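You operate a simulated robot arm through the tools that you are given. There is no shell and no other tool. Be economical: measure what you need, move in short steps, check, and stop when the job is done.

Carry out the task below with a simulated robot arm. There is one attempt and no reset: what you move stays moved.

JOB
Wax the middle of the red-dot nail brush's back in the clamping jig.
Fine: clamp it first and leave it clamped; use the green pad and the green box; pad back on the black mat, lid shut; the other brush stays unwaxed. Set down upright: green pad. A coat counts when it lies all over at full strength: go over it till it gets no stronger.

Only the result counts: the job must be done as asked and must still hold three seconds after the hand-in. Knocking over, shifting, dropping, spilling or breaking anything else fails it. A push-on lid holds only when it is set on centred and level and pressed home; a screw cap is set on level and turned clockwise until tight.

ROBOT AND FRAMES
A 7-joint arm with a two-finger parallel gripper, fixed in place. Base frame: the origin is at the foot of the arm, x ahead of it, y to its left, z up; the work surface is at about z = 0. Lengths are in mm, angles in rad, forces in N, time in s.
With the tool pointing down near the work surface it reaches from about 220 to 580 mm from the base axis. Its first joint turns from -1.152 to 1.152 rad. Payload 2.5 kg.
The TCP is the grasp point between the finger pads, 23 mm short of the fingertips. In the tool frame z runs along the fingers and y along their closing line. The gripper opens to 94 mm. The fingers are 38 mm wide and 10 mm thick; the gripper's body (54 by 96 mm) begins 39 mm behind the TCP.
Orientation is that of the tool frame in the base frame, as a unit quaternion [w, x, y, z]. With the fingers straight down and closing along the base's y, the tool's x points along the base's -x, its y along +y and its z along -z.

CONTROLS
- The arm moves only by the tool apply_moves. Its argument "steps" is a list of rows, each a list of 7 numbers: the turn, a rotation vector about the tool's x, y, z in rad, then the shift along the tool's x, y, z in mm, then the gripper command, from -1 (shut) to 1 (fully open), values between in proportion. In form: [[wx, wy, wz, x, y, z, jaw], ...]. A call has 1 to 8 rows; each row shifts and turns the commanded pose from where the row before left it, along the tool's axes as they then stand. A row lasts 0.2 s, in which the tool goes at most 50 mm and 0.15 rad; a call with a longer step from one row to the next is refused whole, and so is a gripper value outside its range. A pose out of reach is approached as far as the arm can. The call stops where the force on the tool passes 50 N (or 10 N more than at its start, if that is more) or the arm is blocked; 0.2 s more then pass. Each finger travels about 108 mm/s and halts on what it meets, pressing with about 26 N; the grip force reading is that of the motor and also rises with nothing between the fingers. The clock runs only during rows and for 0.2 s after the last one: add rows that do not move to give the fingers time. The reply holds the time, the measured pose of the TCP, the force on the tool along the base axes, the opening and the grip force, in the units named above and with some noise, with the torque about the TCP (base axes, N m) and any sound that the robot's microphone picked up, and new pictures: "views" is both (left out), scene, wrist or none.
- Cameras (640 x 400 px; columns grow to the right, rows downward): "scene" is fixed at [104.6, -395.9, 555.5]; the picture's right is [0.93, -0.37, 0.00], its down [-0.17, -0.43, -0.89] and it looks along [0.33, 0.82, -0.46] (base axes); focal length 364 px, centre (320, 200). "wrist" rides on the gripper at [86, 16, -74] in the tool frame; the picture's right is [-0.18, 0.98, 0.00], its down [-0.58, -0.11, -0.81] and it looks along [-0.79, -0.15, 0.59] (tool axes); focal length 243 px, centre (320, 200). There is no depth. A picture from a camera that has moved, and an enlarged one, comes with that camera's place and axes in the base frame and with its lens.
- zoom(camera, box): a new picture of the part [left, top, right, bottom] of that camera's present view, enlarged. No time passes.
- job_done(): hands the job in; it is judged then, once.

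Work in short steps. Places have to be worked out from the pictures, the camera data and where the tool is seen: move nearer, look again, correct. Check each grasp and each placing, and mend what went wrong. You have 120 turns and 200 pictures in all, those below and enlarged ones among them. Open the gripper and draw the arm clear of the work before you hand the job in, unless the task says otherwise; then end with one line.

The tools are called as name(argument=value, ...) on one line, values as JSON. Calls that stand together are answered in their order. apply_moves: Moves the arm, as the interface text tells. Its arguments: {"type":"object","properties":{"steps":{"type":"array"},"views":{"type":"string","enum":["both","scene","wrist","none"]}},"required":["steps"]} The other tools are called the same way: zoom (camera, box) takes an enlarged picture of a part of a camera's view; job_done () hands the job in.

At the start:

```text
time_s: 0.0
ee_pos: [361.4, 275.1, 346.1]
orientation: [0.001, 0.0, 1.0, 0.0]
ft_force: [-0.4, 0.1, -1.0]
moment: [-0.01, -0.01, -0.02]
opening: 93.9
grip_force: 0.1
```

scene: 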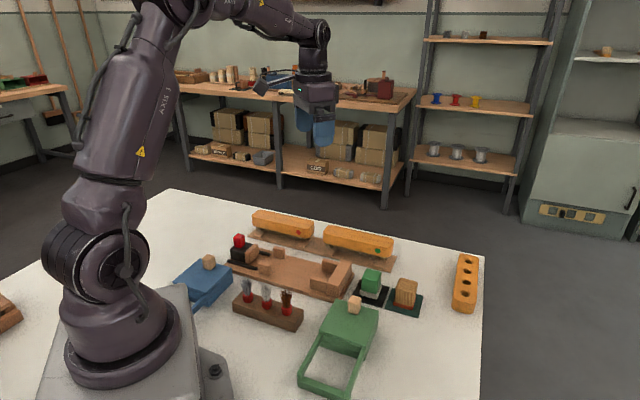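
wrist: 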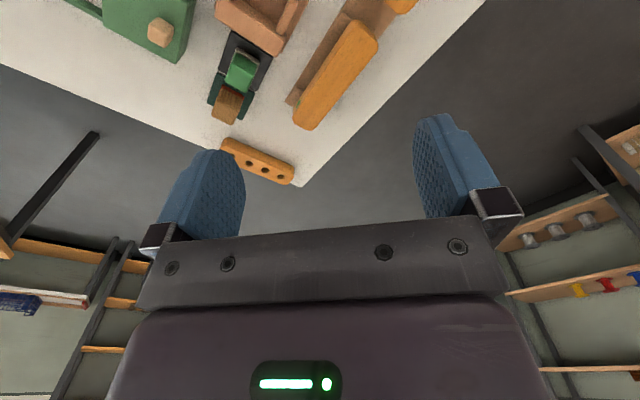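

I start by enlarging the scene to identify the objects.

zoom(camera="scene", box=[220, 200, 420, 325])

zoom(camera="scene", box=[160, 240, 400, 400])

zoom(camera="scene", box=[320, 220, 500, 332])

```text
3.20 times, centred on (320, 262) of scene
camera zoom: at [104.6, -395.9, 555.5], right [0.93, -0.37, 0.0], down [-0.17, -0.43, -0.89], along [0.33, 0.82, -0.46], focal length 1164 px, centre (320, 0)
```

zoom: 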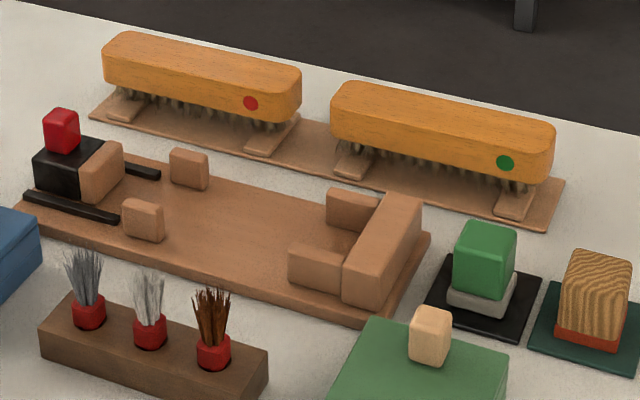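

```text
2.50 times, centred on (280, 320) of scene
camera zoom: at [104.6, -395.9, 555.5], right [0.93, -0.37, 0.0], down [-0.17, -0.43, -0.89], along [0.33, 0.82, -0.46], focal length 910 px, centre (420, -100)
```

zoom: 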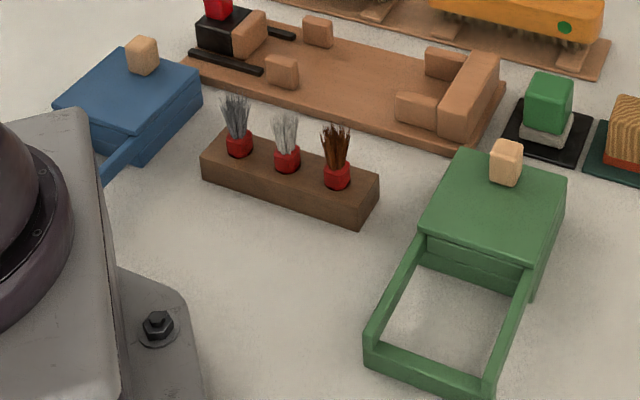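

```text
3.56 times, centred on (410, 276) of scene
camera zoom: at [104.6, -395.9, 555.5], right [0.93, -0.37, 0.0], down [-0.17, -0.43, -0.89], along [0.33, 0.82, -0.46], focal length 1294 px, centre (0, -70)
```

zoom: 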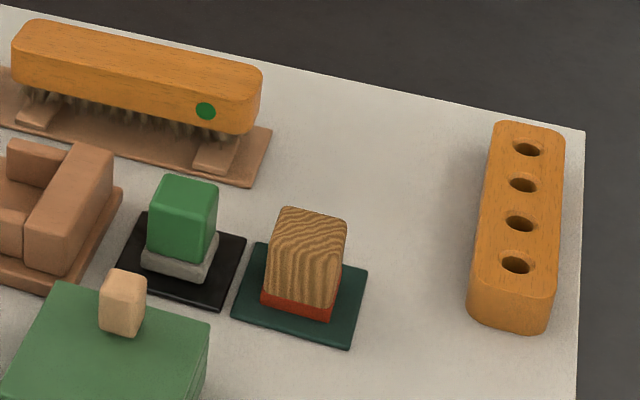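

The scene shows the jig (fixed stop on the right, sliding jaw with red knob on the left), two brushes on a rack, the green box with a knobbed lid and a rail frame, and the green pad on the black mat. Everything is turned about 45°, so I turn the tool by the same amount for a better look.

apply_moves(steps=[[0, 0, 0.131, 0, 0, 0, 1], [0, 0, 0.131, 0, 0, 0, 1], [0, 0, 0.131, 0, 0, 0, 1], [0, 0, 0.131, 0, 0, 0, 1], [0, 0, 0.131, 0, 0, 0, 1], [0, 0, 0.131, 0, 0, 0, 1]], views="both")

```text
time_s: 1.4
ee_pos: [360.6, 275.1, 345.3]
orientation: [0.0, 0.383, 0.924, 0.0]
ft_force: [-0.1, -1.4, 0.6]
moment: [-0.01, -0.03, -0.01]
opening: 94.0
grip_force: 0.1
camera wrist: at [312.2, 346.9, 419.1], right [0.83, 0.56, 0.0], down [0.33, -0.49, 0.81], along [0.45, -0.67, -0.59], focal length 243 px, centre (320, 200)
```

scene: 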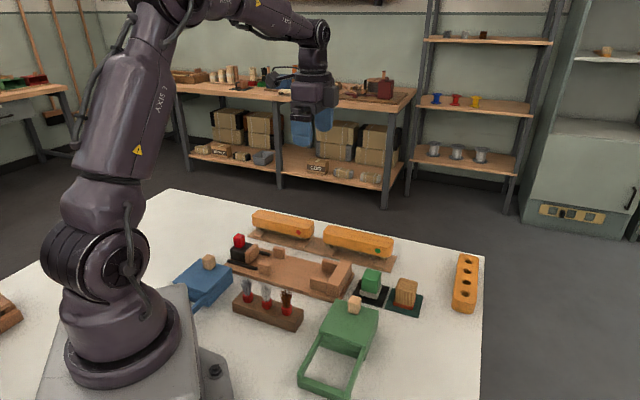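
wrist: 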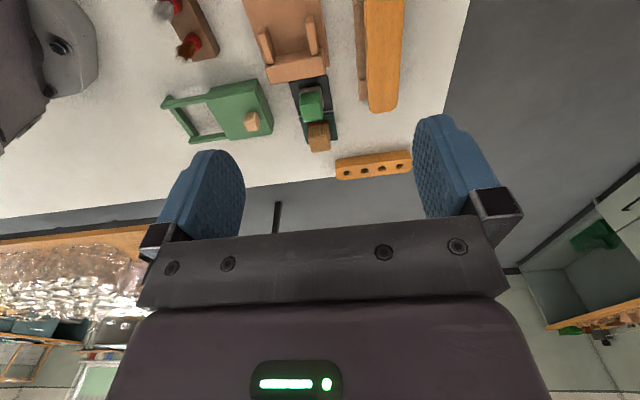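

The wrist camera now looks along the jig axis. I enlarge the table part to measure.

zoom(camera="wrist", box=[140, 0, 440, 188])

```text
2.13 times, centred on (290, 94) of wrist
camera zoom: at [312.2, 346.9, 419.1], right [0.83, 0.56, 0.0], down [0.33, -0.49, 0.81], along [0.45, -0.67, -0.59], focal length 516 px, centre (384, 426)
```

zoom: 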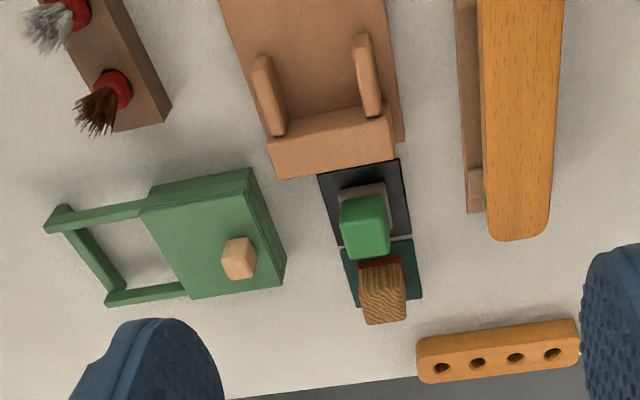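

The jig is aligned at 45°, same as the tool now. I move back along the jig's axis to look at the red-dot brush and the slider.

apply_moves(steps=[[0, 0, 0, 40, 5, 5, 1], [0, 0, 0, 40, 5, 5, 1], [0, 0, 0, 40, 5, 5, 1], [0, 0, 0, 40, 5, 5, 1], [0, 0, 0, 35, 5, 5, 1]], views="wrist")

zoom(camera="wrist", box=[200, 0, 520, 200])

```text
time_s: 2.6
ee_pos: [240.9, 430.6, 319.1]
orientation: [-0.001, 0.384, 0.924, -0.001]
ft_force: [-0.1, 0.2, 0.3]
moment: [-0.01, -0.03, 0.0]
opening: 94.2
grip_force: 0.1
camera wrist: at [192.8, 502.9, 393.0], right [0.83, 0.56, 0.0], down [0.33, -0.49, 0.81], along [0.45, -0.67, -0.59], focal length 243 px, centre (320, 200)
```

wrist: 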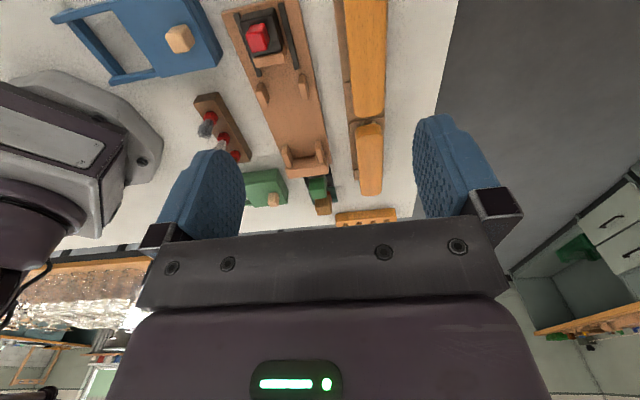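

```text
2.00 times, centred on (360, 100) of wrist
camera zoom: at [192.8, 502.9, 393.0], right [0.83, 0.56, 0.0], down [0.33, -0.49, 0.81], along [0.45, -0.67, -0.59], focal length 485 px, centre (240, 400)
```

zoom: 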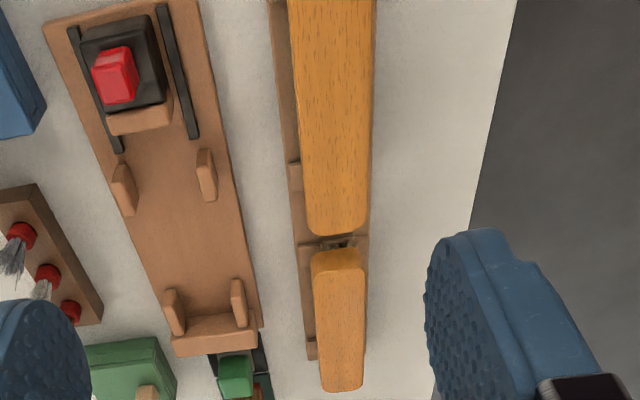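

I measured the red brush's far end at about s≈25 along the jig axis. I enlarge the scene view on the brush to find its full length and centre.

zoom(camera="scene", box=[225, 195, 345, 270])

zoom(camera="scene", box=[300, 240, 380, 290])

zoom(camera="wrist", box=[220, 0, 380, 100])

```text
5.33 times, centred on (285, 232) of scene
camera zoom: at [104.6, -395.9, 555.5], right [0.93, -0.37, 0.0], down [-0.17, -0.43, -0.89], along [0.33, 0.82, -0.46], focal length 1941 px, centre (507, 27)
```

zoom: 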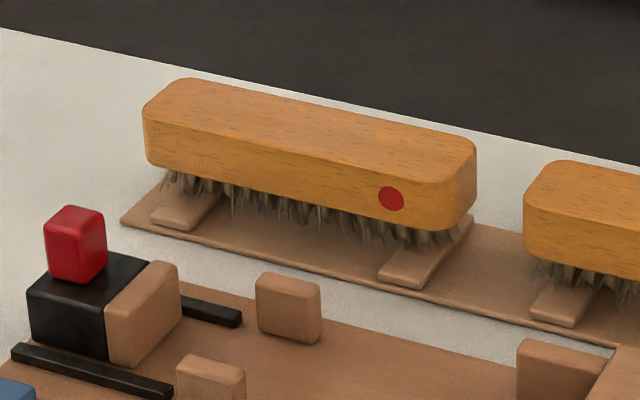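

```text
8.00 times, centred on (340, 265) of scene
camera zoom: at [104.6, -395.9, 555.5], right [0.93, -0.37, 0.0], down [-0.17, -0.43, -0.89], along [0.33, 0.82, -0.46], focal length 2911 px, centre (160, -320)
```

zoom: 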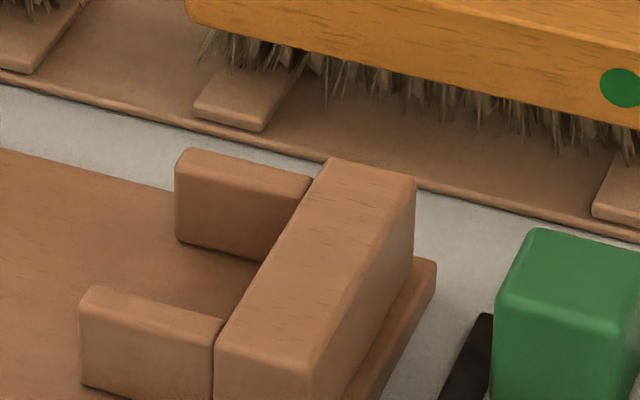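

```text
4.00 times, centred on (300, 50) of wrist
camera zoom: at [192.8, 502.9, 393.0], right [0.83, 0.56, 0.0], down [0.33, -0.49, 0.81], along [0.45, -0.67, -0.59], focal length 970 px, centre (400, 800)
```

zoom: 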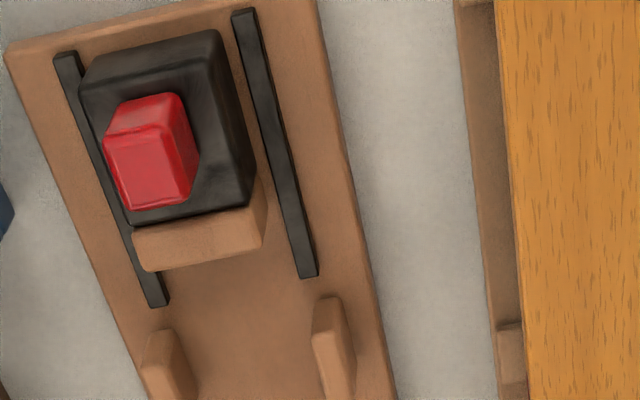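

Estimated red brush centre: about (323, 421), top near z≈60, width about 52. I move above it and down to z≈140 to check alignment between the fingers.

apply_moves(steps=[[0, 0, 0, -16, 13, 0, 1], [0, 0, 0, -16, 13, 20, 1], [0, 0, 0, -16, 13, 40, 1], [0, 0, 0, -17, 12, 40, 1], [0, 0, 0, 0, 0, 40, 1], [0, 0, 0, 0, 0, 40, 1]], views="both")

```text
time_s: 4.0
ee_pos: [324.1, 418.6, 140.2]
orientation: [0.0, 0.383, 0.924, 0.0]
ft_force: [0.2, 0.9, -0.2]
moment: [0.02, 0.0, -0.05]
opening: 94.0
grip_force: 0.1
camera wrist: at [274.6, 490.4, 214.5], right [0.83, 0.56, 0.0], down [0.33, -0.49, 0.81], along [0.46, -0.67, -0.59], focal length 243 px, centre (320, 200)
```

scene: 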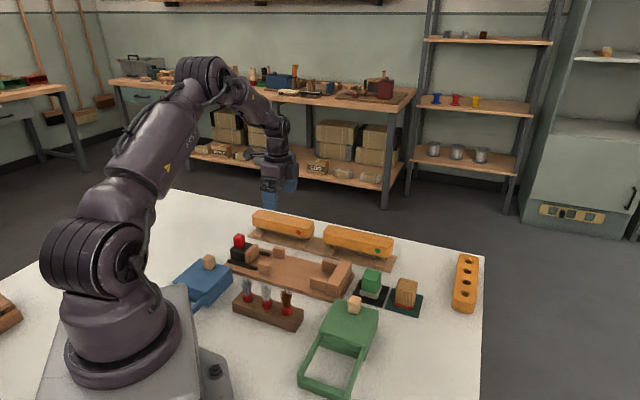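
wrist: 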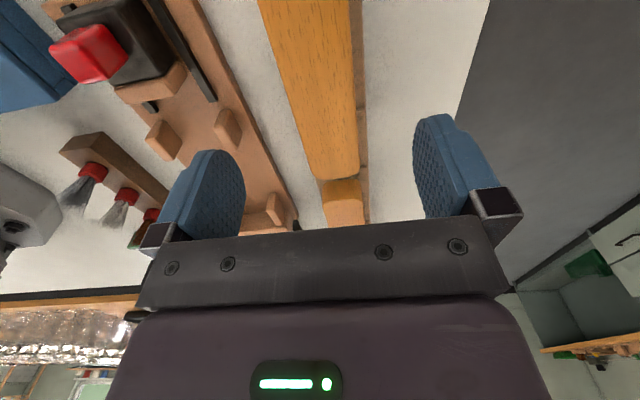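

The brush is centred between the fingers to about 1 mm. I descend and then close.

apply_moves(steps=[[0, 0, 0, 3, -1, 33, 1], [0, 0, 0, 0, 0, 30, 1], [0, 0, 0, 0, 0, 20, 1], [0, 0, 0, 0, 0, 10, 1]], views="both")

zoom(camera="scene", box=[225, 170, 385, 270])

```text
time_s: 5.0
ee_pos: [321.0, 421.9, 47.4]
orientation: [0.0, 0.383, 0.924, 0.0]
ft_force: [0.2, -0.2, 0.5]
moment: [0.02, -0.01, -0.01]
opening: 94.0
grip_force: 0.1
camera wrist: at [271.7, 493.6, 120.9], right [0.83, 0.56, 0.0], down [0.33, -0.49, 0.81], along [0.45, -0.67, -0.59], focal length 243 px, centre (320, 200)
```

scene: 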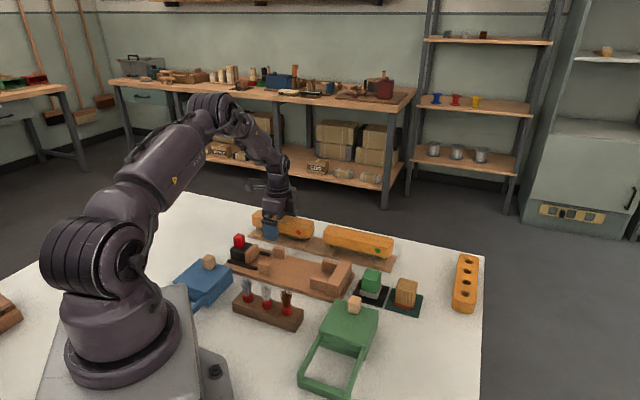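
wrist: 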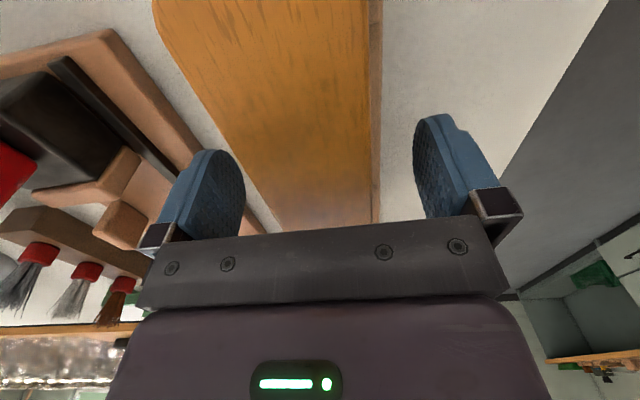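

```text
4.00 times, centred on (305, 220) of scene
camera zoom: at [104.6, -395.9, 555.5], right [0.93, -0.37, 0.0], down [-0.17, -0.43, -0.89], along [0.33, 0.82, -0.46], focal length 1456 px, centre (380, 120)
```

zoom: 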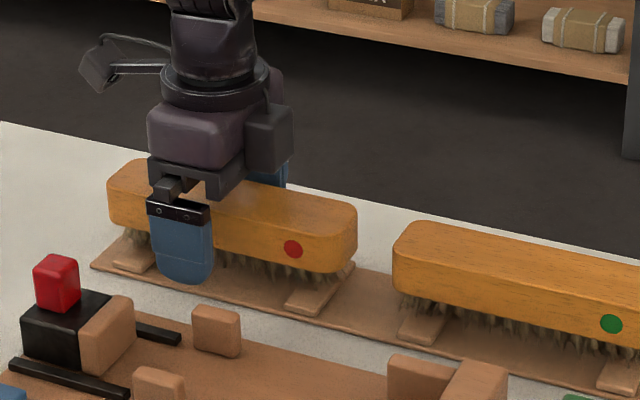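

The fingers straddle the brush, but its near end is visible at s≈-150, so the centre is nearer s≈-63. I shift 8 mm along, then close.

apply_moves(steps=[[0, 0, 0, -8, 0, 0, 1], [0, 0, 0, 0, 0, 0, 0], [0, 0, 0, 0, 0, 0, -0.3], [0, 0, 0, 0, 0, 0, -0.3], [0, 0, 0, 0, 0, 0, -0.3]], views="wrist")

```text
time_s: 6.2
ee_pos: [326.6, 416.2, 46.9]
orientation: [0.001, 0.382, 0.924, 0.0]
ft_force: [0.1, 1.0, -0.3]
moment: [0.0, 0.0, -0.01]
opening: 46.0
grip_force: 25.7
camera wrist: at [277.1, 488.0, 120.7], right [0.83, 0.56, 0.0], down [0.33, -0.49, 0.81], along [0.45, -0.67, -0.59], focal length 243 px, centre (320, 200)
```

wrist: 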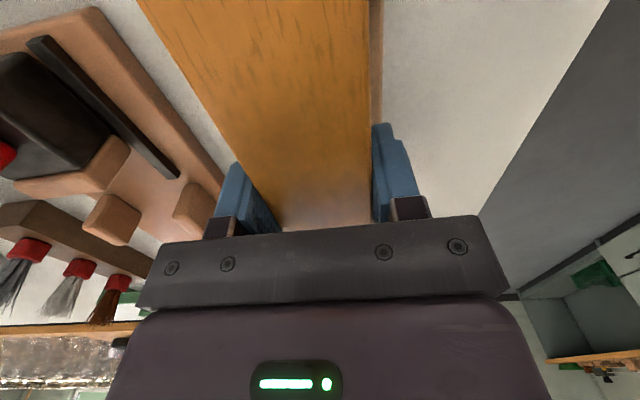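

Gripped at 46 mm width. I lift it well clear.

apply_moves(steps=[[0, 0, 0, 0, 0, -15, -0.6], [0, 0, 0, 0, 0, -25, -0.6], [0, 0, 0, 0, 0, -35, -0.6], [0, 0, 0, 0, 0, -35, -0.6], [0, 0, 0, 0, 0, 0, -0.6]], views="both")

zoom(camera="scene", box=[225, 150, 385, 250])

```text
time_s: 7.4
ee_pos: [326.4, 416.3, 158.3]
orientation: [-0.001, 0.383, 0.924, 0.0]
ft_force: [0.4, 0.1, 0.3]
moment: [-0.02, 0.01, 0.0]
opening: 18.7
grip_force: 0.0
camera wrist: at [276.7, 488.5, 231.0], right [0.83, 0.56, 0.0], down [0.33, -0.49, 0.81], along [0.46, -0.67, -0.59], focal length 243 px, centre (320, 200)
```

scene: 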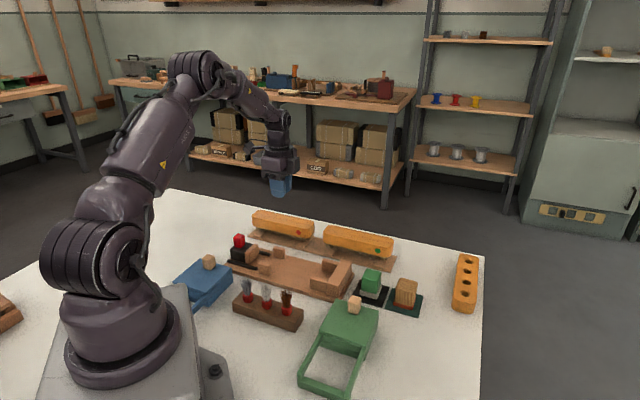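
wrist: 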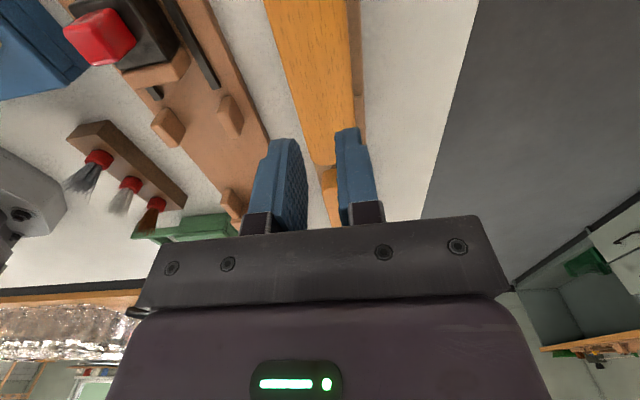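

```text
4.00 times, centred on (305, 200) of scene
camera zoom: at [104.6, -395.9, 555.5], right [0.93, -0.37, 0.0], down [-0.17, -0.43, -0.89], along [0.33, 0.82, -0.46], focal length 1456 px, centre (380, 200)
```

zoom: 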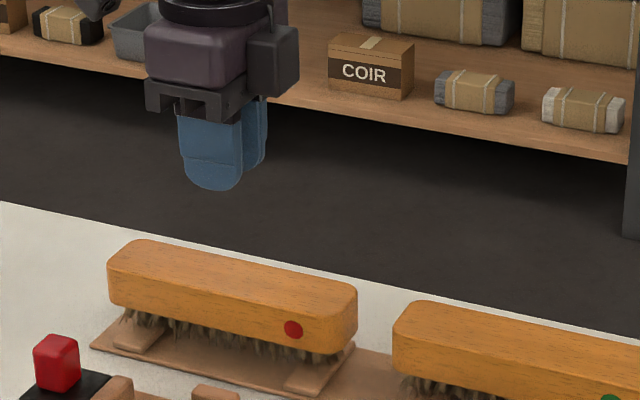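

The brush slipped out (opening 18.7) and appears to sit unmoved on the rack. I go back down, grip fully, and lift slowly with checks.

apply_moves(steps=[[0, 0, 0, 0, 0, 0, 1], [0, 0, 0, 0, 0, 0, 1], [0, 0, 0, 0, 0, 0, 1], [0, 0, 0, 0, 0, 40, 1], [0, 0, 0, 0, 0, 40, 1], [0, 0, 0, 0, 0, 24, 1], [0, 0, 0, 0, 0, 10, 1]], views="none")

apply_moves(steps=[[0, 0, 0, 0, 0, 0, 0], [0, 0, 0, 0, 0, 0, -1], [0, 0, 0, 0, 0, 0, -1], [0, 0, 0, 0, 0, 0, -1], [0, 0, 0, 0, 0, 0, -1], [0, 0, 0, 0, 0, -2, -1], [0, 0, 0, 0, 0, -2, -1]], views="both")

zoom(camera="scene", box=[225, 170, 385, 270])

```text
time_s: 9.0
ee_pos: [326.2, 416.3, 42.4]
orientation: [0.0, 0.382, 0.924, 0.0]
ft_force: [-0.5, 0.4, 0.2]
moment: [-0.01, -0.01, 0.01]
opening: 93.9
grip_force: 0.0
```

```text
time_s: 10.6
ee_pos: [326.8, 416.5, 46.0]
orientation: [-0.001, 0.383, 0.924, 0.0]
ft_force: [0.8, -0.2, -2.8]
moment: [-0.01, -0.03, 0.0]
opening: 45.7
grip_force: 26.3
camera wrist: at [277.1, 488.6, 120.3], right [0.83, 0.56, 0.0], down [0.33, -0.49, 0.81], along [0.45, -0.67, -0.59], focal length 243 px, centre (320, 200)
```

scene: 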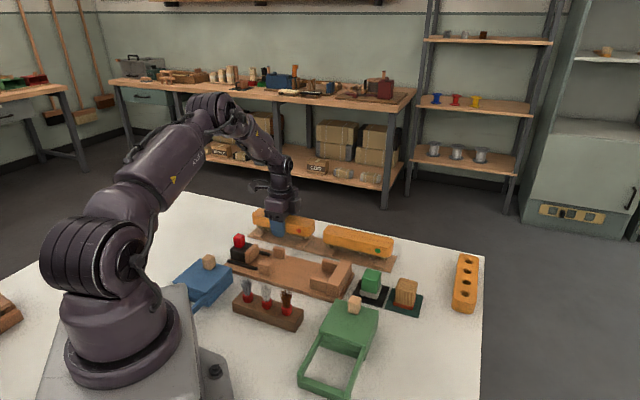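
wrist: 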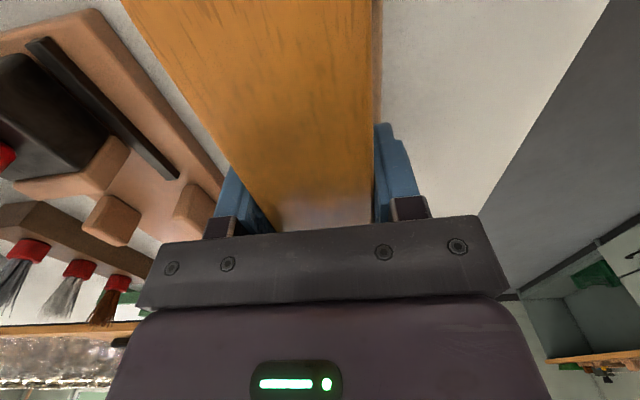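

```text
4.00 times, centred on (305, 220) of scene
camera zoom: at [104.6, -395.9, 555.5], right [0.93, -0.37, 0.0], down [-0.17, -0.43, -0.89], along [0.33, 0.82, -0.46], focal length 1456 px, centre (380, 120)
```

zoom: 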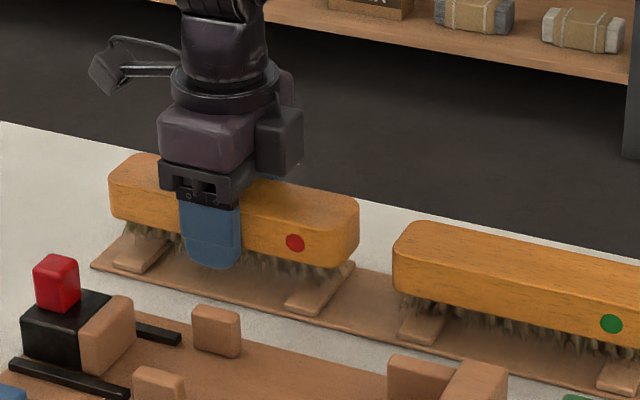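

Now it carries about 3 N and the grip is centred. I lift in small steps.

apply_moves(steps=[[0, 0, 0, 0, 0, -4, -1], [0, 0, 0, 0, 0, -6, -1], [0, 0, 0, 0, 0, -8, -1], [0, 0, 0, 0, 0, -10, -1], [0, 0, 0, 0, 0, -10, -1], [0, 0, 0, 0, 0, -8, -1]], views="scene")

```text
time_s: 12.0
ee_pos: [325.8, 415.8, 93.5]
orientation: [0.0, 0.383, 0.924, 0.0]
ft_force: [-0.1, -0.7, -2.0]
moment: [-0.03, 0.0, -0.01]
opening: 45.7
grip_force: 26.0
```

scene: 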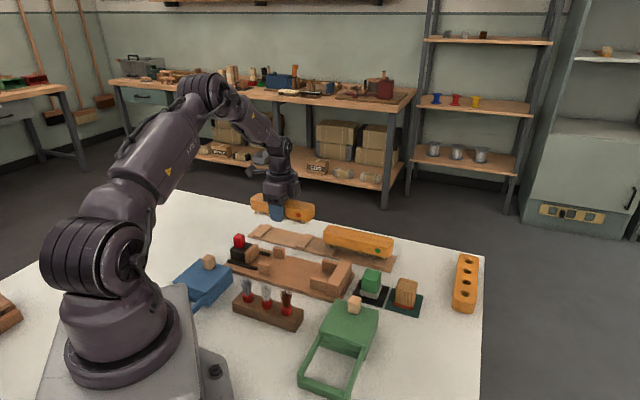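

Held. I lift further and move partway toward the jig for a measuring view.

apply_moves(steps=[[0, 0, 0, 0, 0, -12, -1], [0, 0, 0, 0, 0, -18, -1], [0, 0, 0, 0, -10, -20, -1], [0, 0, 0, 0, -20, -10, -1], [0, 0, 0, 0, -20, 0, -1], [0, 0, 0, 0, -10, 0, -1]], views="wrist")

zoom(camera="scene", box=[220, 160, 380, 260])

zoom(camera="scene", box=[224, 226, 368, 316])

```text
time_s: 13.4
ee_pos: [284.0, 374.6, 153.1]
orientation: [0.0, 0.383, 0.924, 0.0]
ft_force: [0.0, -0.3, -2.1]
moment: [-0.02, -0.01, 0.01]
opening: 45.7
grip_force: 25.8
camera wrist: at [235.2, 446.3, 227.5], right [0.83, 0.56, 0.0], down [0.33, -0.49, 0.81], along [0.45, -0.67, -0.59], focal length 243 px, centre (320, 200)
```

wrist: 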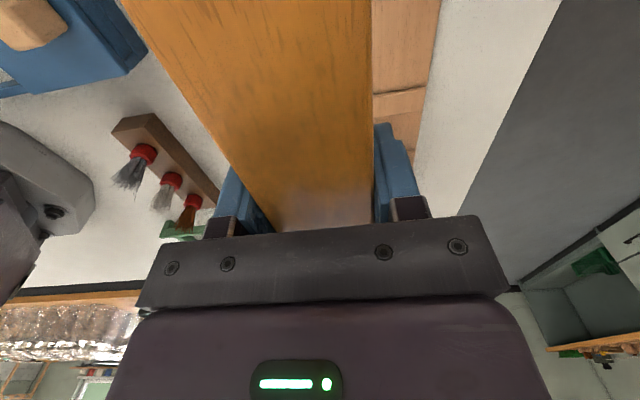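

```text
4.00 times, centred on (300, 210) of scene
camera zoom: at [104.6, -395.9, 555.5], right [0.93, -0.37, 0.0], down [-0.17, -0.43, -0.89], along [0.33, 0.82, -0.46], focal length 1456 px, centre (400, 160)
```

zoom: 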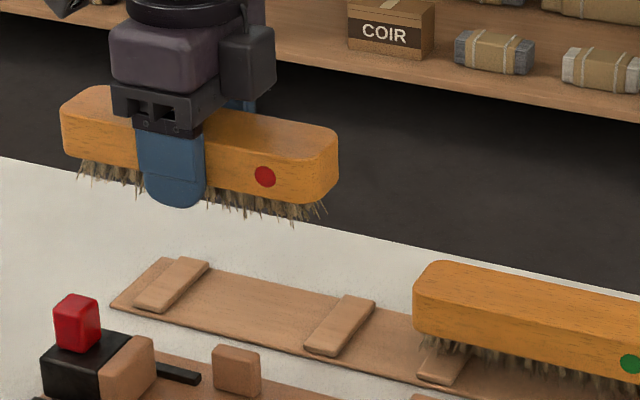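

```text
4.44 times, centred on (296, 271) of scene
camera zoom: at [104.6, -395.9, 555.5], right [0.93, -0.37, 0.0], down [-0.17, -0.43, -0.89], along [0.33, 0.82, -0.46], focal length 1617 px, centre (427, -116)
```

zoom: 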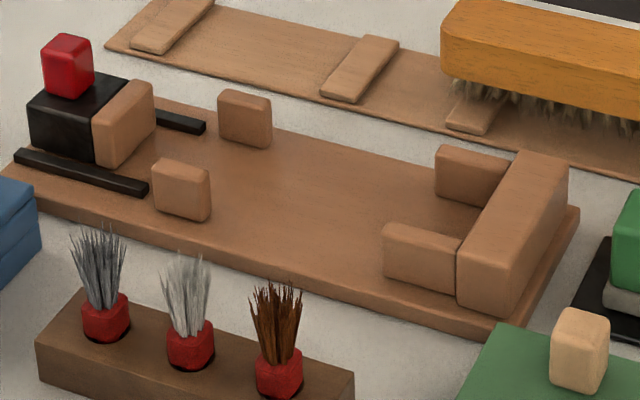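

To measure the jig slot precisely while holding the brush, I shift sideways so the jig comes out from behind the brush in the wrist view.

apply_moves(steps=[[0, 0, 0, 0, 20, 0, -1], [0, 0, 0, 0, 20, 0, -1], [0, 0, 0, 0, 20, -10, -1], [0, 0, 0, 0, 20, -10, -1], [0, 0, 0, 0, 5, -10, -1]], views="wrist")

zoom(camera="wrist", box=[80, 50, 240, 150])

zoom(camera="wrist", box=[140, 130, 260, 205])

```text
time_s: 14.6
ee_pos: [343.8, 435.0, 183.7]
orientation: [0.0, 0.383, 0.924, 0.0]
ft_force: [0.9, 0.4, -2.1]
moment: [-0.01, -0.01, 0.0]
opening: 46.1
grip_force: 26.0
camera wrist: at [295.2, 506.7, 257.5], right [0.83, 0.56, 0.0], down [0.33, -0.49, 0.81], along [0.45, -0.67, -0.59], focal length 243 px, centre (320, 200)
```

wrist: 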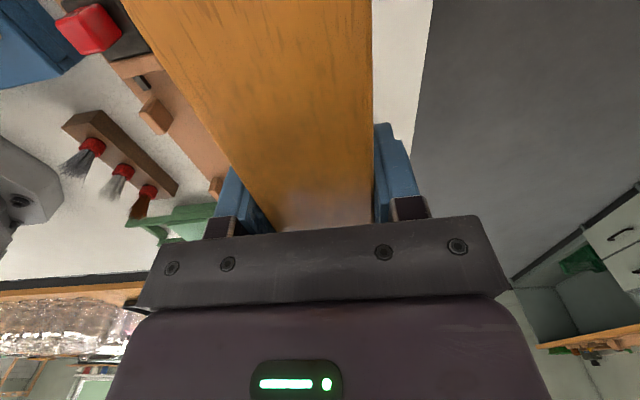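

```text
4.00 times, centred on (160, 100) of wrist
camera zoom: at [295.2, 506.7, 257.5], right [0.83, 0.56, 0.0], down [0.33, -0.49, 0.81], along [0.45, -0.67, -0.59], focal length 970 px, centre (960, 600)
```

zoom: 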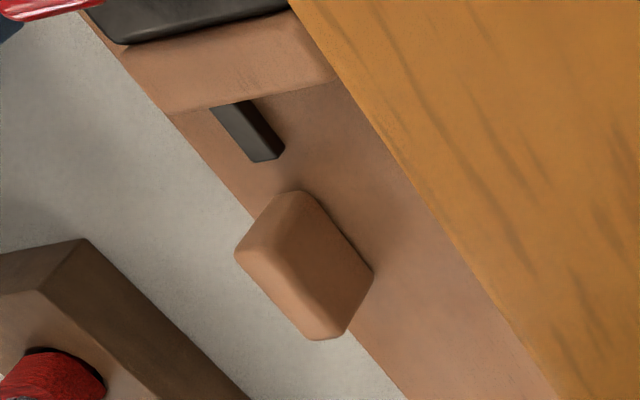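

```text
5.33 times, centred on (200, 168) of wrist
camera zoom: at [295.2, 506.7, 257.5], right [0.83, 0.56, 0.0], down [0.33, -0.49, 0.81], along [0.45, -0.67, -0.59], focal length 1294 px, centre (960, 373)
```

zoom: 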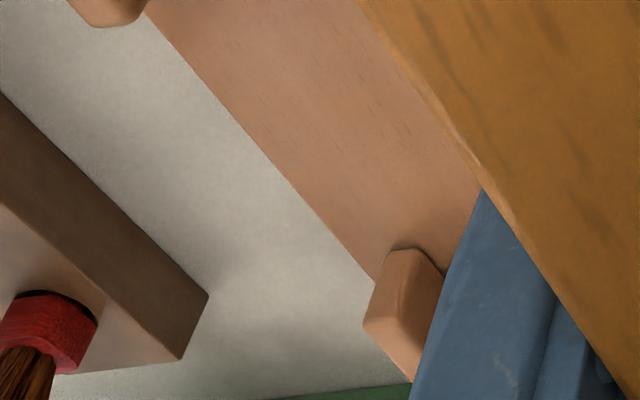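

The brush blocks one side of the slot; its right side leaves more free view. I move to the other side of the jig (lower w) and look from there.

apply_moves(steps=[[0, 0, 0, 0, -20, -5, -1], [0, 0, 0, 0, -35, -10, -1], [0, 0, 0, 0, -40, -10, -1], [0, 0, 0, 0, -40, -10, -1], [0, 0, 0, 0, -40, 0, -1], [0, 0, 0, 0, -40, 0, -1], [0, 0, 0, 0, -20, 0, -1], [0, 0, 0, 0, -5, 0, -1]], views="wrist")

zoom(camera="wrist", box=[360, 50, 520, 150])

```text
time_s: 16.4
ee_pos: [173.4, 264.1, 218.3]
orientation: [0.0, 0.383, 0.924, -0.001]
ft_force: [-0.1, -0.4, -1.9]
moment: [0.01, -0.03, 0.01]
opening: 45.9
grip_force: 26.1
camera wrist: at [124.1, 336.6, 291.8], right [0.83, 0.56, 0.0], down [0.33, -0.49, 0.81], along [0.46, -0.67, -0.59], focal length 243 px, centre (320, 200)
```

wrist: 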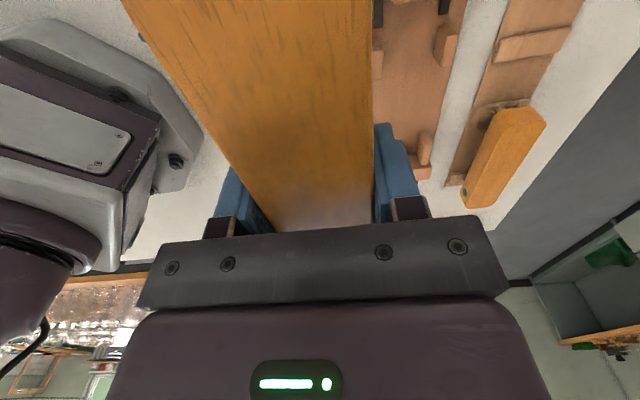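

```text
4.00 times, centred on (440, 100) of wrist
camera zoom: at [124.1, 336.6, 291.8], right [0.83, 0.56, 0.0], down [0.33, -0.49, 0.81], along [0.46, -0.67, -0.59], focal length 970 px, centre (-160, 600)
```

zoom: 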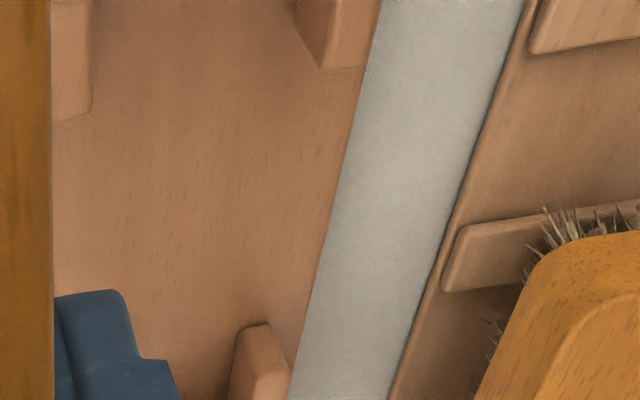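

From this clear view: slot spans w≈366–424 (centre ≈395), stop face s≈127, slider face s≈-76, brush about 172 long. I carry the brush above s=30, w=395.

apply_moves(steps=[[0, 0, 0, -20, 15, 0, -1], [0, 0, 0, -30, 25, 0, -1], [0, 0, 0, -25, 25, 0, -1], [0, 0, 0, -15, 15, 0, -1], [0, 0, 0, -4, 6, 0, -1], [0, 0, 0, 0, 0, 20, -1], [0, 0, 0, 0, 0, 40, -1], [0, 0, 0, 0, 0, 30, -1]], views="both")

zoom(camera="scene", box=[224, 216, 384, 316])

```text
time_s: 18.2
ee_pos: [300.1, 259.2, 128.5]
orientation: [0.001, 0.382, 0.924, 0.0]
ft_force: [-0.4, 0.2, -2.1]
moment: [-0.03, 0.0, -0.04]
opening: 45.8
grip_force: 25.6
camera wrist: at [251.0, 330.5, 201.3], right [0.83, 0.56, 0.0], down [0.33, -0.49, 0.81], along [0.46, -0.67, -0.59], focal length 243 px, centre (320, 200)
```

scene: 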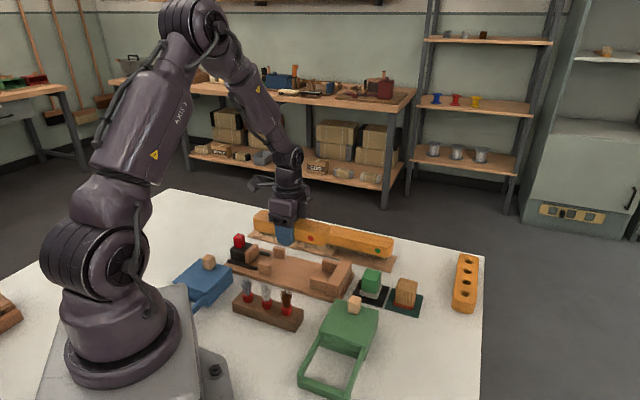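
wrist: 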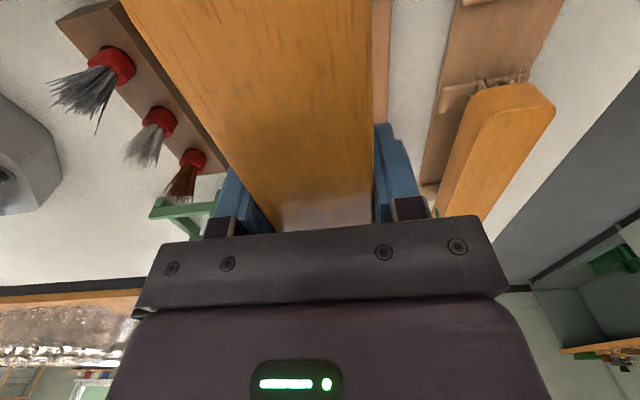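

```text
4.00 times, centred on (304, 266) of scene
camera zoom: at [104.6, -395.9, 555.5], right [0.93, -0.37, 0.0], down [-0.17, -0.43, -0.89], along [0.33, 0.82, -0.46], focal length 1456 px, centre (384, -64)
```

zoom: 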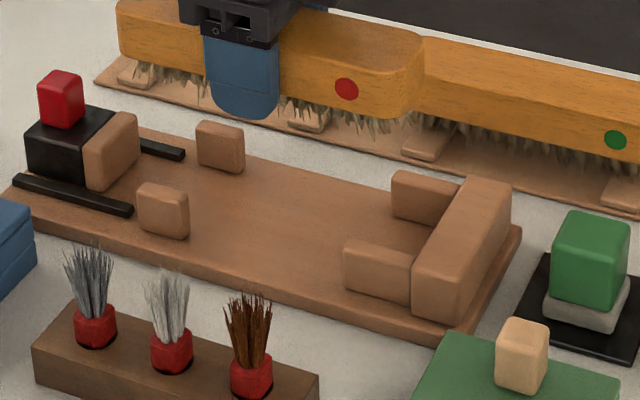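

The brush is above the jig. I lower to z≈88, still above the guides, and check against the stop.

apply_moves(steps=[[0, 0, 0, 0, 0, 20, -1], [0, 0, 0, 0, 0, 20, -1], [0, 0, 0, 0, 0, 0, -1]], views="none")

zoom(camera="scene", box=[224, 216, 384, 316])

zoom(camera="wrist", box=[360, 0, 520, 100])

```text
time_s: 19.0
ee_pos: [300.8, 259.2, 88.6]
orientation: [0.001, 0.382, 0.924, -0.001]
ft_force: [-0.1, -0.1, -2.3]
moment: [0.0, 0.0, 0.02]
opening: 45.8
grip_force: 26.0
```

```text
4.00 times, centred on (304, 266) of scene
camera zoom: at [104.6, -395.9, 555.5], right [0.93, -0.37, 0.0], down [-0.17, -0.43, -0.89], along [0.33, 0.82, -0.46], focal length 1456 px, centre (384, -64)
```

zoom: 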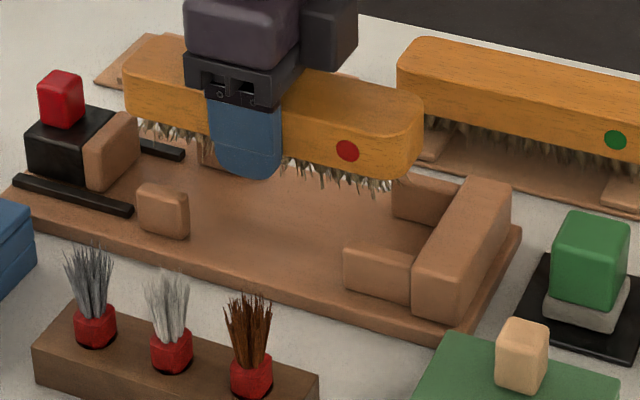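

```text
4.00 times, centred on (440, 50) of wrist
camera zoom: at [251.3, 331.1, 161.3], right [0.83, 0.56, 0.0], down [0.33, -0.49, 0.81], along [0.46, -0.67, -0.59], focal length 970 px, centre (-160, 800)
```

zoom: 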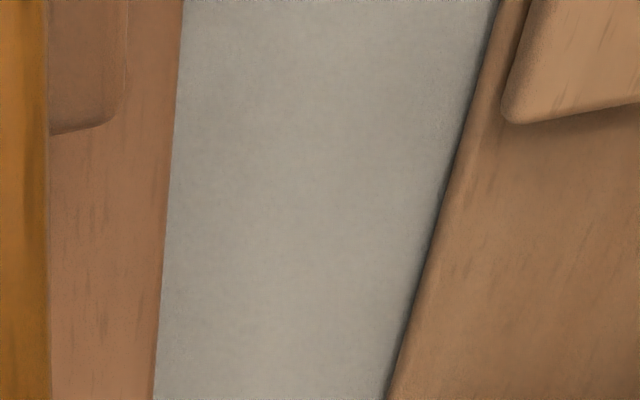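

Left gap to the slider is tighter than the right gap to the stop, so I shift 7 mm toward the stop and lower in steps until contact.

apply_moves(steps=[[0, 0, 0, -7, 0, 0, -1], [0, 0, 0, 0, 0, 15, -1], [0, 0, 0, 0, 0, 13, -1], [0, 0, 0, 0, 0, 8, -1], [0, 0, 0, 0, 0, 0, -1]], views="none")

zoom(camera="scene", box=[224, 216, 384, 316])

zoom(camera="wrist", box=[360, 0, 520, 100])

```text
time_s: 20.2
ee_pos: [306.7, 253.6, 51.9]
orientation: [0.0, 0.383, 0.924, -0.001]
ft_force: [-0.4, 0.5, -2.5]
moment: [-0.02, -0.02, -0.01]
opening: 45.7
grip_force: 26.5
```

```text
4.00 times, centred on (304, 266) of scene
camera zoom: at [104.6, -395.9, 555.5], right [0.93, -0.37, 0.0], down [-0.17, -0.43, -0.89], along [0.33, 0.82, -0.46], focal length 1456 px, centre (384, -64)
```

zoom: 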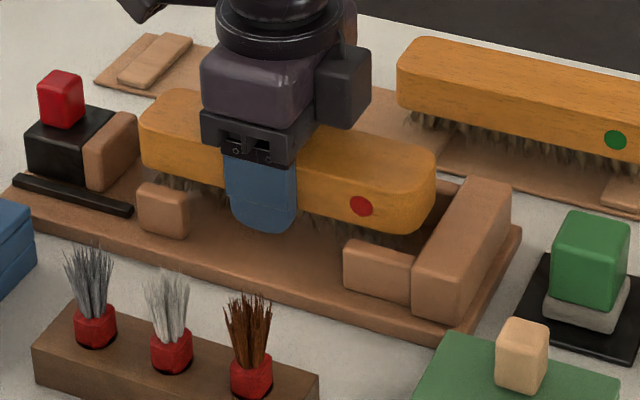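

```text
4.00 times, centred on (440, 50) of wrist
camera zoom: at [256.7, 325.3, 126.8], right [0.83, 0.56, 0.0], down [0.33, -0.49, 0.81], along [0.46, -0.67, -0.59], focal length 970 px, centre (-160, 800)
```

zoom: 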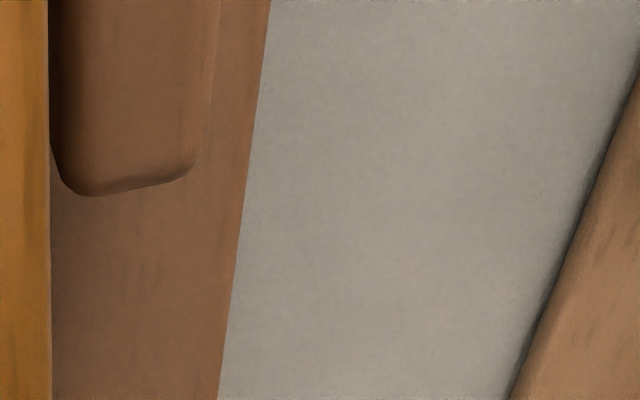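

It fits between guides and stop. I continue down in small steps until the bristles bear.

apply_moves(steps=[[0, 0, 0, 0, 0, 4, -1], [0, 0, 0, 0, 0, 3, -1], [0, 0, 0, 0, 0, 2, -1], [0, 0, 0, 0, 0, 0, -1]], views="none")

zoom(camera="scene", box=[224, 216, 384, 316])

```text
time_s: 21.2
ee_pos: [305.1, 252.5, 43.7]
orientation: [0.001, 0.382, 0.924, 0.0]
ft_force: [-2.3, -4.6, 10.6]
moment: [0.41, 0.53, 0.29]
opening: 45.7
grip_force: 26.3
```

```text
4.00 times, centred on (304, 266) of scene
camera zoom: at [104.6, -395.9, 555.5], right [0.93, -0.37, 0.0], down [-0.17, -0.43, -0.89], along [0.33, 0.82, -0.46], focal length 1456 px, centre (384, -64)
```

zoom: 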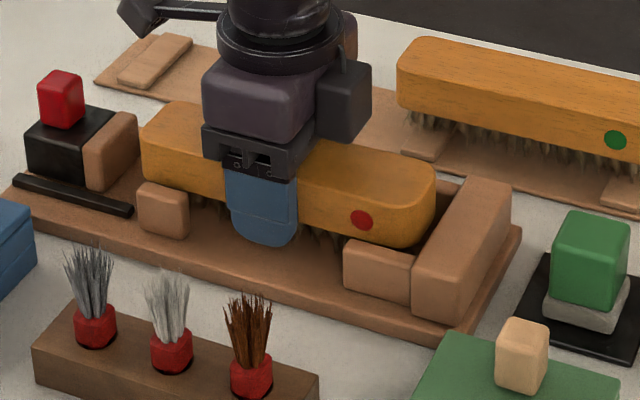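

The readings (13 N up, push toward -w, torque) point to the brush touching the near +w guide. I raise it slightly, shift 3 mm toward -w and lower again.

apply_moves(steps=[[0, 0, 0, 0, 0, -5, -1], [0, 0, 0, 0, -3, -4, -1], [0, 0, 0, 0, 0, 0, -1]], views="wrist")

zoom(camera="wrist", box=[350, 0, 478, 80])

zoom(camera="wrist", box=[80, 0, 240, 100])

```text
time_s: 22.0
ee_pos: [302.5, 251.3, 52.2]
orientation: [0.0, 0.383, 0.924, 0.0]
ft_force: [0.5, 1.0, -2.4]
moment: [-0.01, -0.01, 0.0]
opening: 45.8
grip_force: 26.4
camera wrist: at [254.2, 323.3, 126.4], right [0.83, 0.56, 0.0], down [0.33, -0.49, 0.81], along [0.46, -0.67, -0.59], focal length 243 px, centre (320, 200)
```

wrist: 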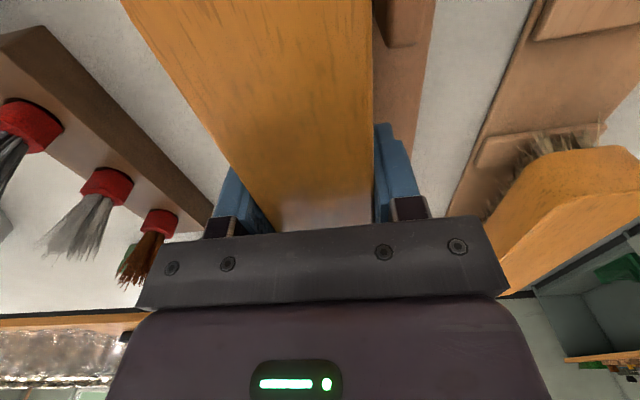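

```text
5.00 times, centred on (414, 40) of wrist
camera zoom: at [254.2, 323.3, 126.4], right [0.83, 0.56, 0.0], down [0.33, -0.49, 0.81], along [0.46, -0.67, -0.59], focal length 1213 px, centre (-150, 1000)
```

zoom: 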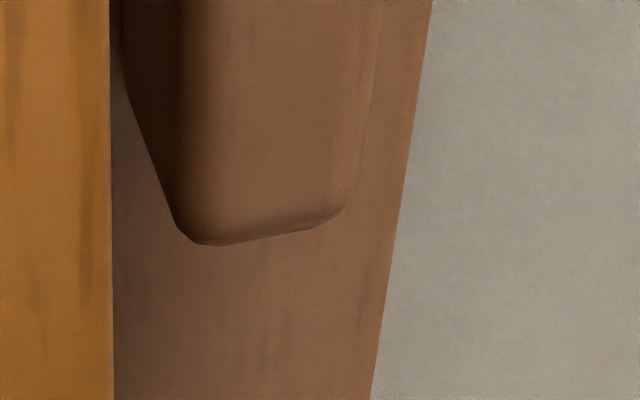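

```text
4.00 times, centred on (160, 50) of wrist
camera zoom: at [254.2, 323.3, 126.4], right [0.83, 0.56, 0.0], down [0.33, -0.49, 0.81], along [0.46, -0.67, -0.59], focal length 970 px, centre (960, 800)
```

zoom: 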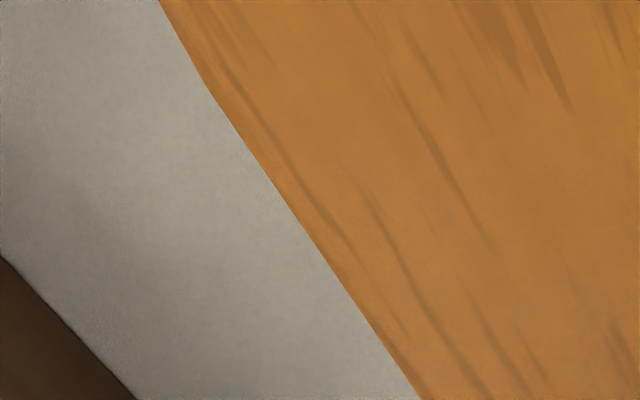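

Now about 9 mm room on the +w side. I shift back 2 mm and lower again, watching the lateral force.

apply_moves(steps=[[0, 0, 0, 0, 2, 4, -1], [0, 0, 0, 0, 0, 3, -1], [0, 0, 0, 0, 0, 0, -1]], views="none")

apply_moves(steps=[[0, 0, 0, 0, 0, 2, -1], [0, 0, 0, 0, 0, 0, -1]], views="none")

```text
time_s: 22.8
ee_pos: [306.3, 251.9, 45.4]
orientation: [0.0, 0.383, 0.924, 0.0]
ft_force: [-1.1, 0.3, -2.2]
moment: [-0.02, 0.0, 0.02]
opening: 45.9
grip_force: 26.2
```

```text
time_s: 23.4
ee_pos: [304.8, 252.3, 43.5]
orientation: [0.0, 0.383, 0.924, 0.0]
ft_force: [-5.2, -2.9, 11.6]
moment: [-0.27, -0.12, -0.22]
opening: 45.9
grip_force: 26.0
```

Contact at the same height (z≈43.5), matching the rack-held grip height, so the bristles stand on the board. I open slowly and look.

apply_moves(steps=[[0, 0, 0, 0, 0, 0, -0.1], [0, 0, 0, 0, 0, 0, 0.1], [0, 0, 0, 0, 0, 0, 0.4], [0, 0, 0, 0, 0, 0, 0.4]], views="scene")

zoom(camera="scene", box=[224, 216, 384, 316])

```text
time_s: 24.4
ee_pos: [305.7, 250.8, 43.0]
orientation: [0.0, 0.382, 0.924, 0.0]
ft_force: [-0.2, 1.0, -0.5]
moment: [-0.01, 0.03, 0.03]
opening: 65.8
grip_force: 0.0
```

scene: 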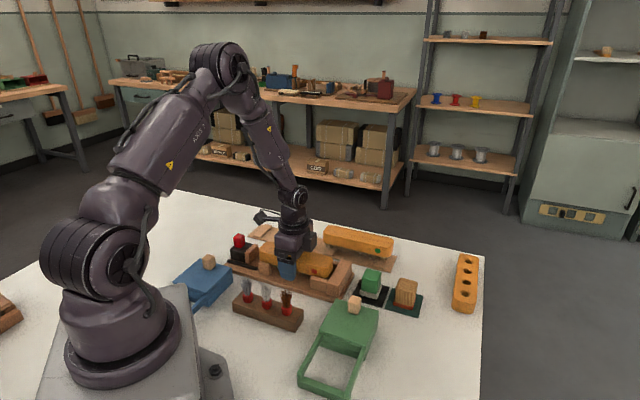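

```text
4.00 times, centred on (304, 266) of scene
camera zoom: at [104.6, -395.9, 555.5], right [0.93, -0.37, 0.0], down [-0.17, -0.43, -0.89], along [0.33, 0.82, -0.46], focal length 1456 px, centre (384, -64)
```

zoom: 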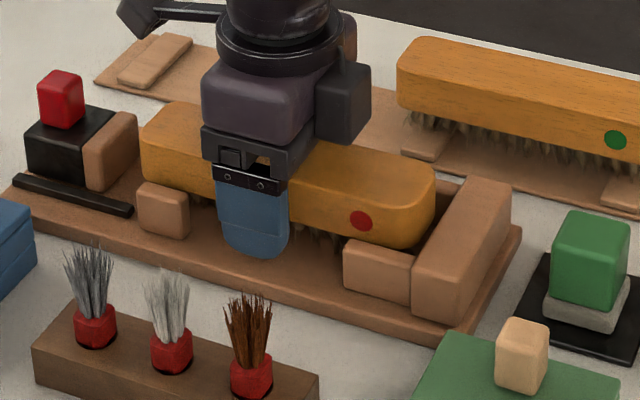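

The brush stands upright in the jig. I open wide, raise, and back off for a view of the slider and knob.

apply_moves(steps=[[0, 0, 0, 0, 0, -10, 0.4], [0, 0, 0, 0, 0, -30, 0.6], [0, 0, 0, 0, 0, -40, 0.8], [0, 0, 0, 25, 0, -40, 1], [0, 0, 0, 40, 0, -20, 1], [0, 0, 0, 40, 0, 0, 1]], views="wrist")

zoom(camera="scene", box=[224, 216, 384, 316])

```text
time_s: 25.8
ee_pos: [229.9, 326.2, 180.3]
orientation: [0.001, 0.382, 0.924, -0.001]
ft_force: [0.0, -0.3, -0.1]
moment: [0.0, -0.01, 0.0]
opening: 94.1
grip_force: 0.0
camera wrist: at [180.1, 398.0, 255.1], right [0.83, 0.56, 0.0], down [0.33, -0.49, 0.81], along [0.45, -0.67, -0.59], focal length 243 px, centre (320, 200)
```

wrist: 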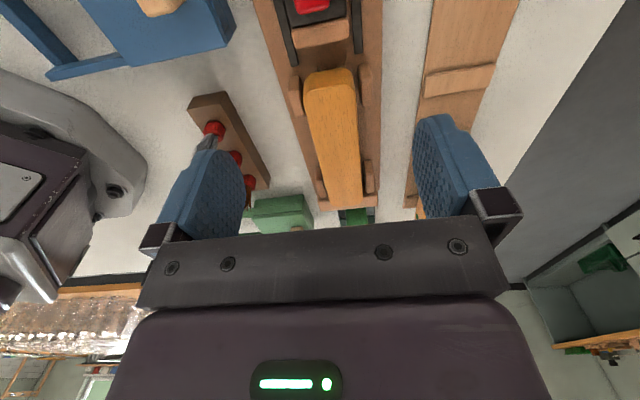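

```text
4.00 times, centred on (304, 266) of scene
camera zoom: at [104.6, -395.9, 555.5], right [0.93, -0.37, 0.0], down [-0.17, -0.43, -0.89], along [0.33, 0.82, -0.46], focal length 1456 px, centre (384, -64)
```

zoom: 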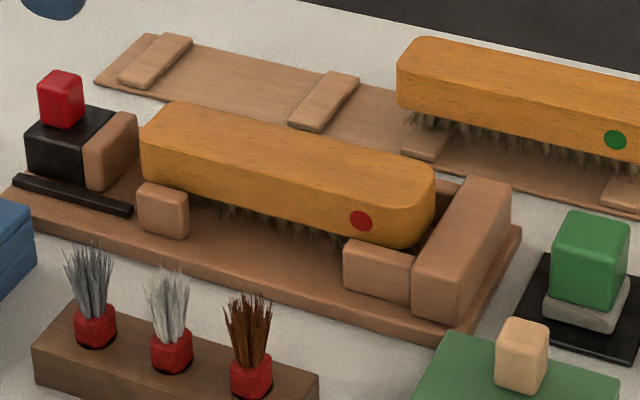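

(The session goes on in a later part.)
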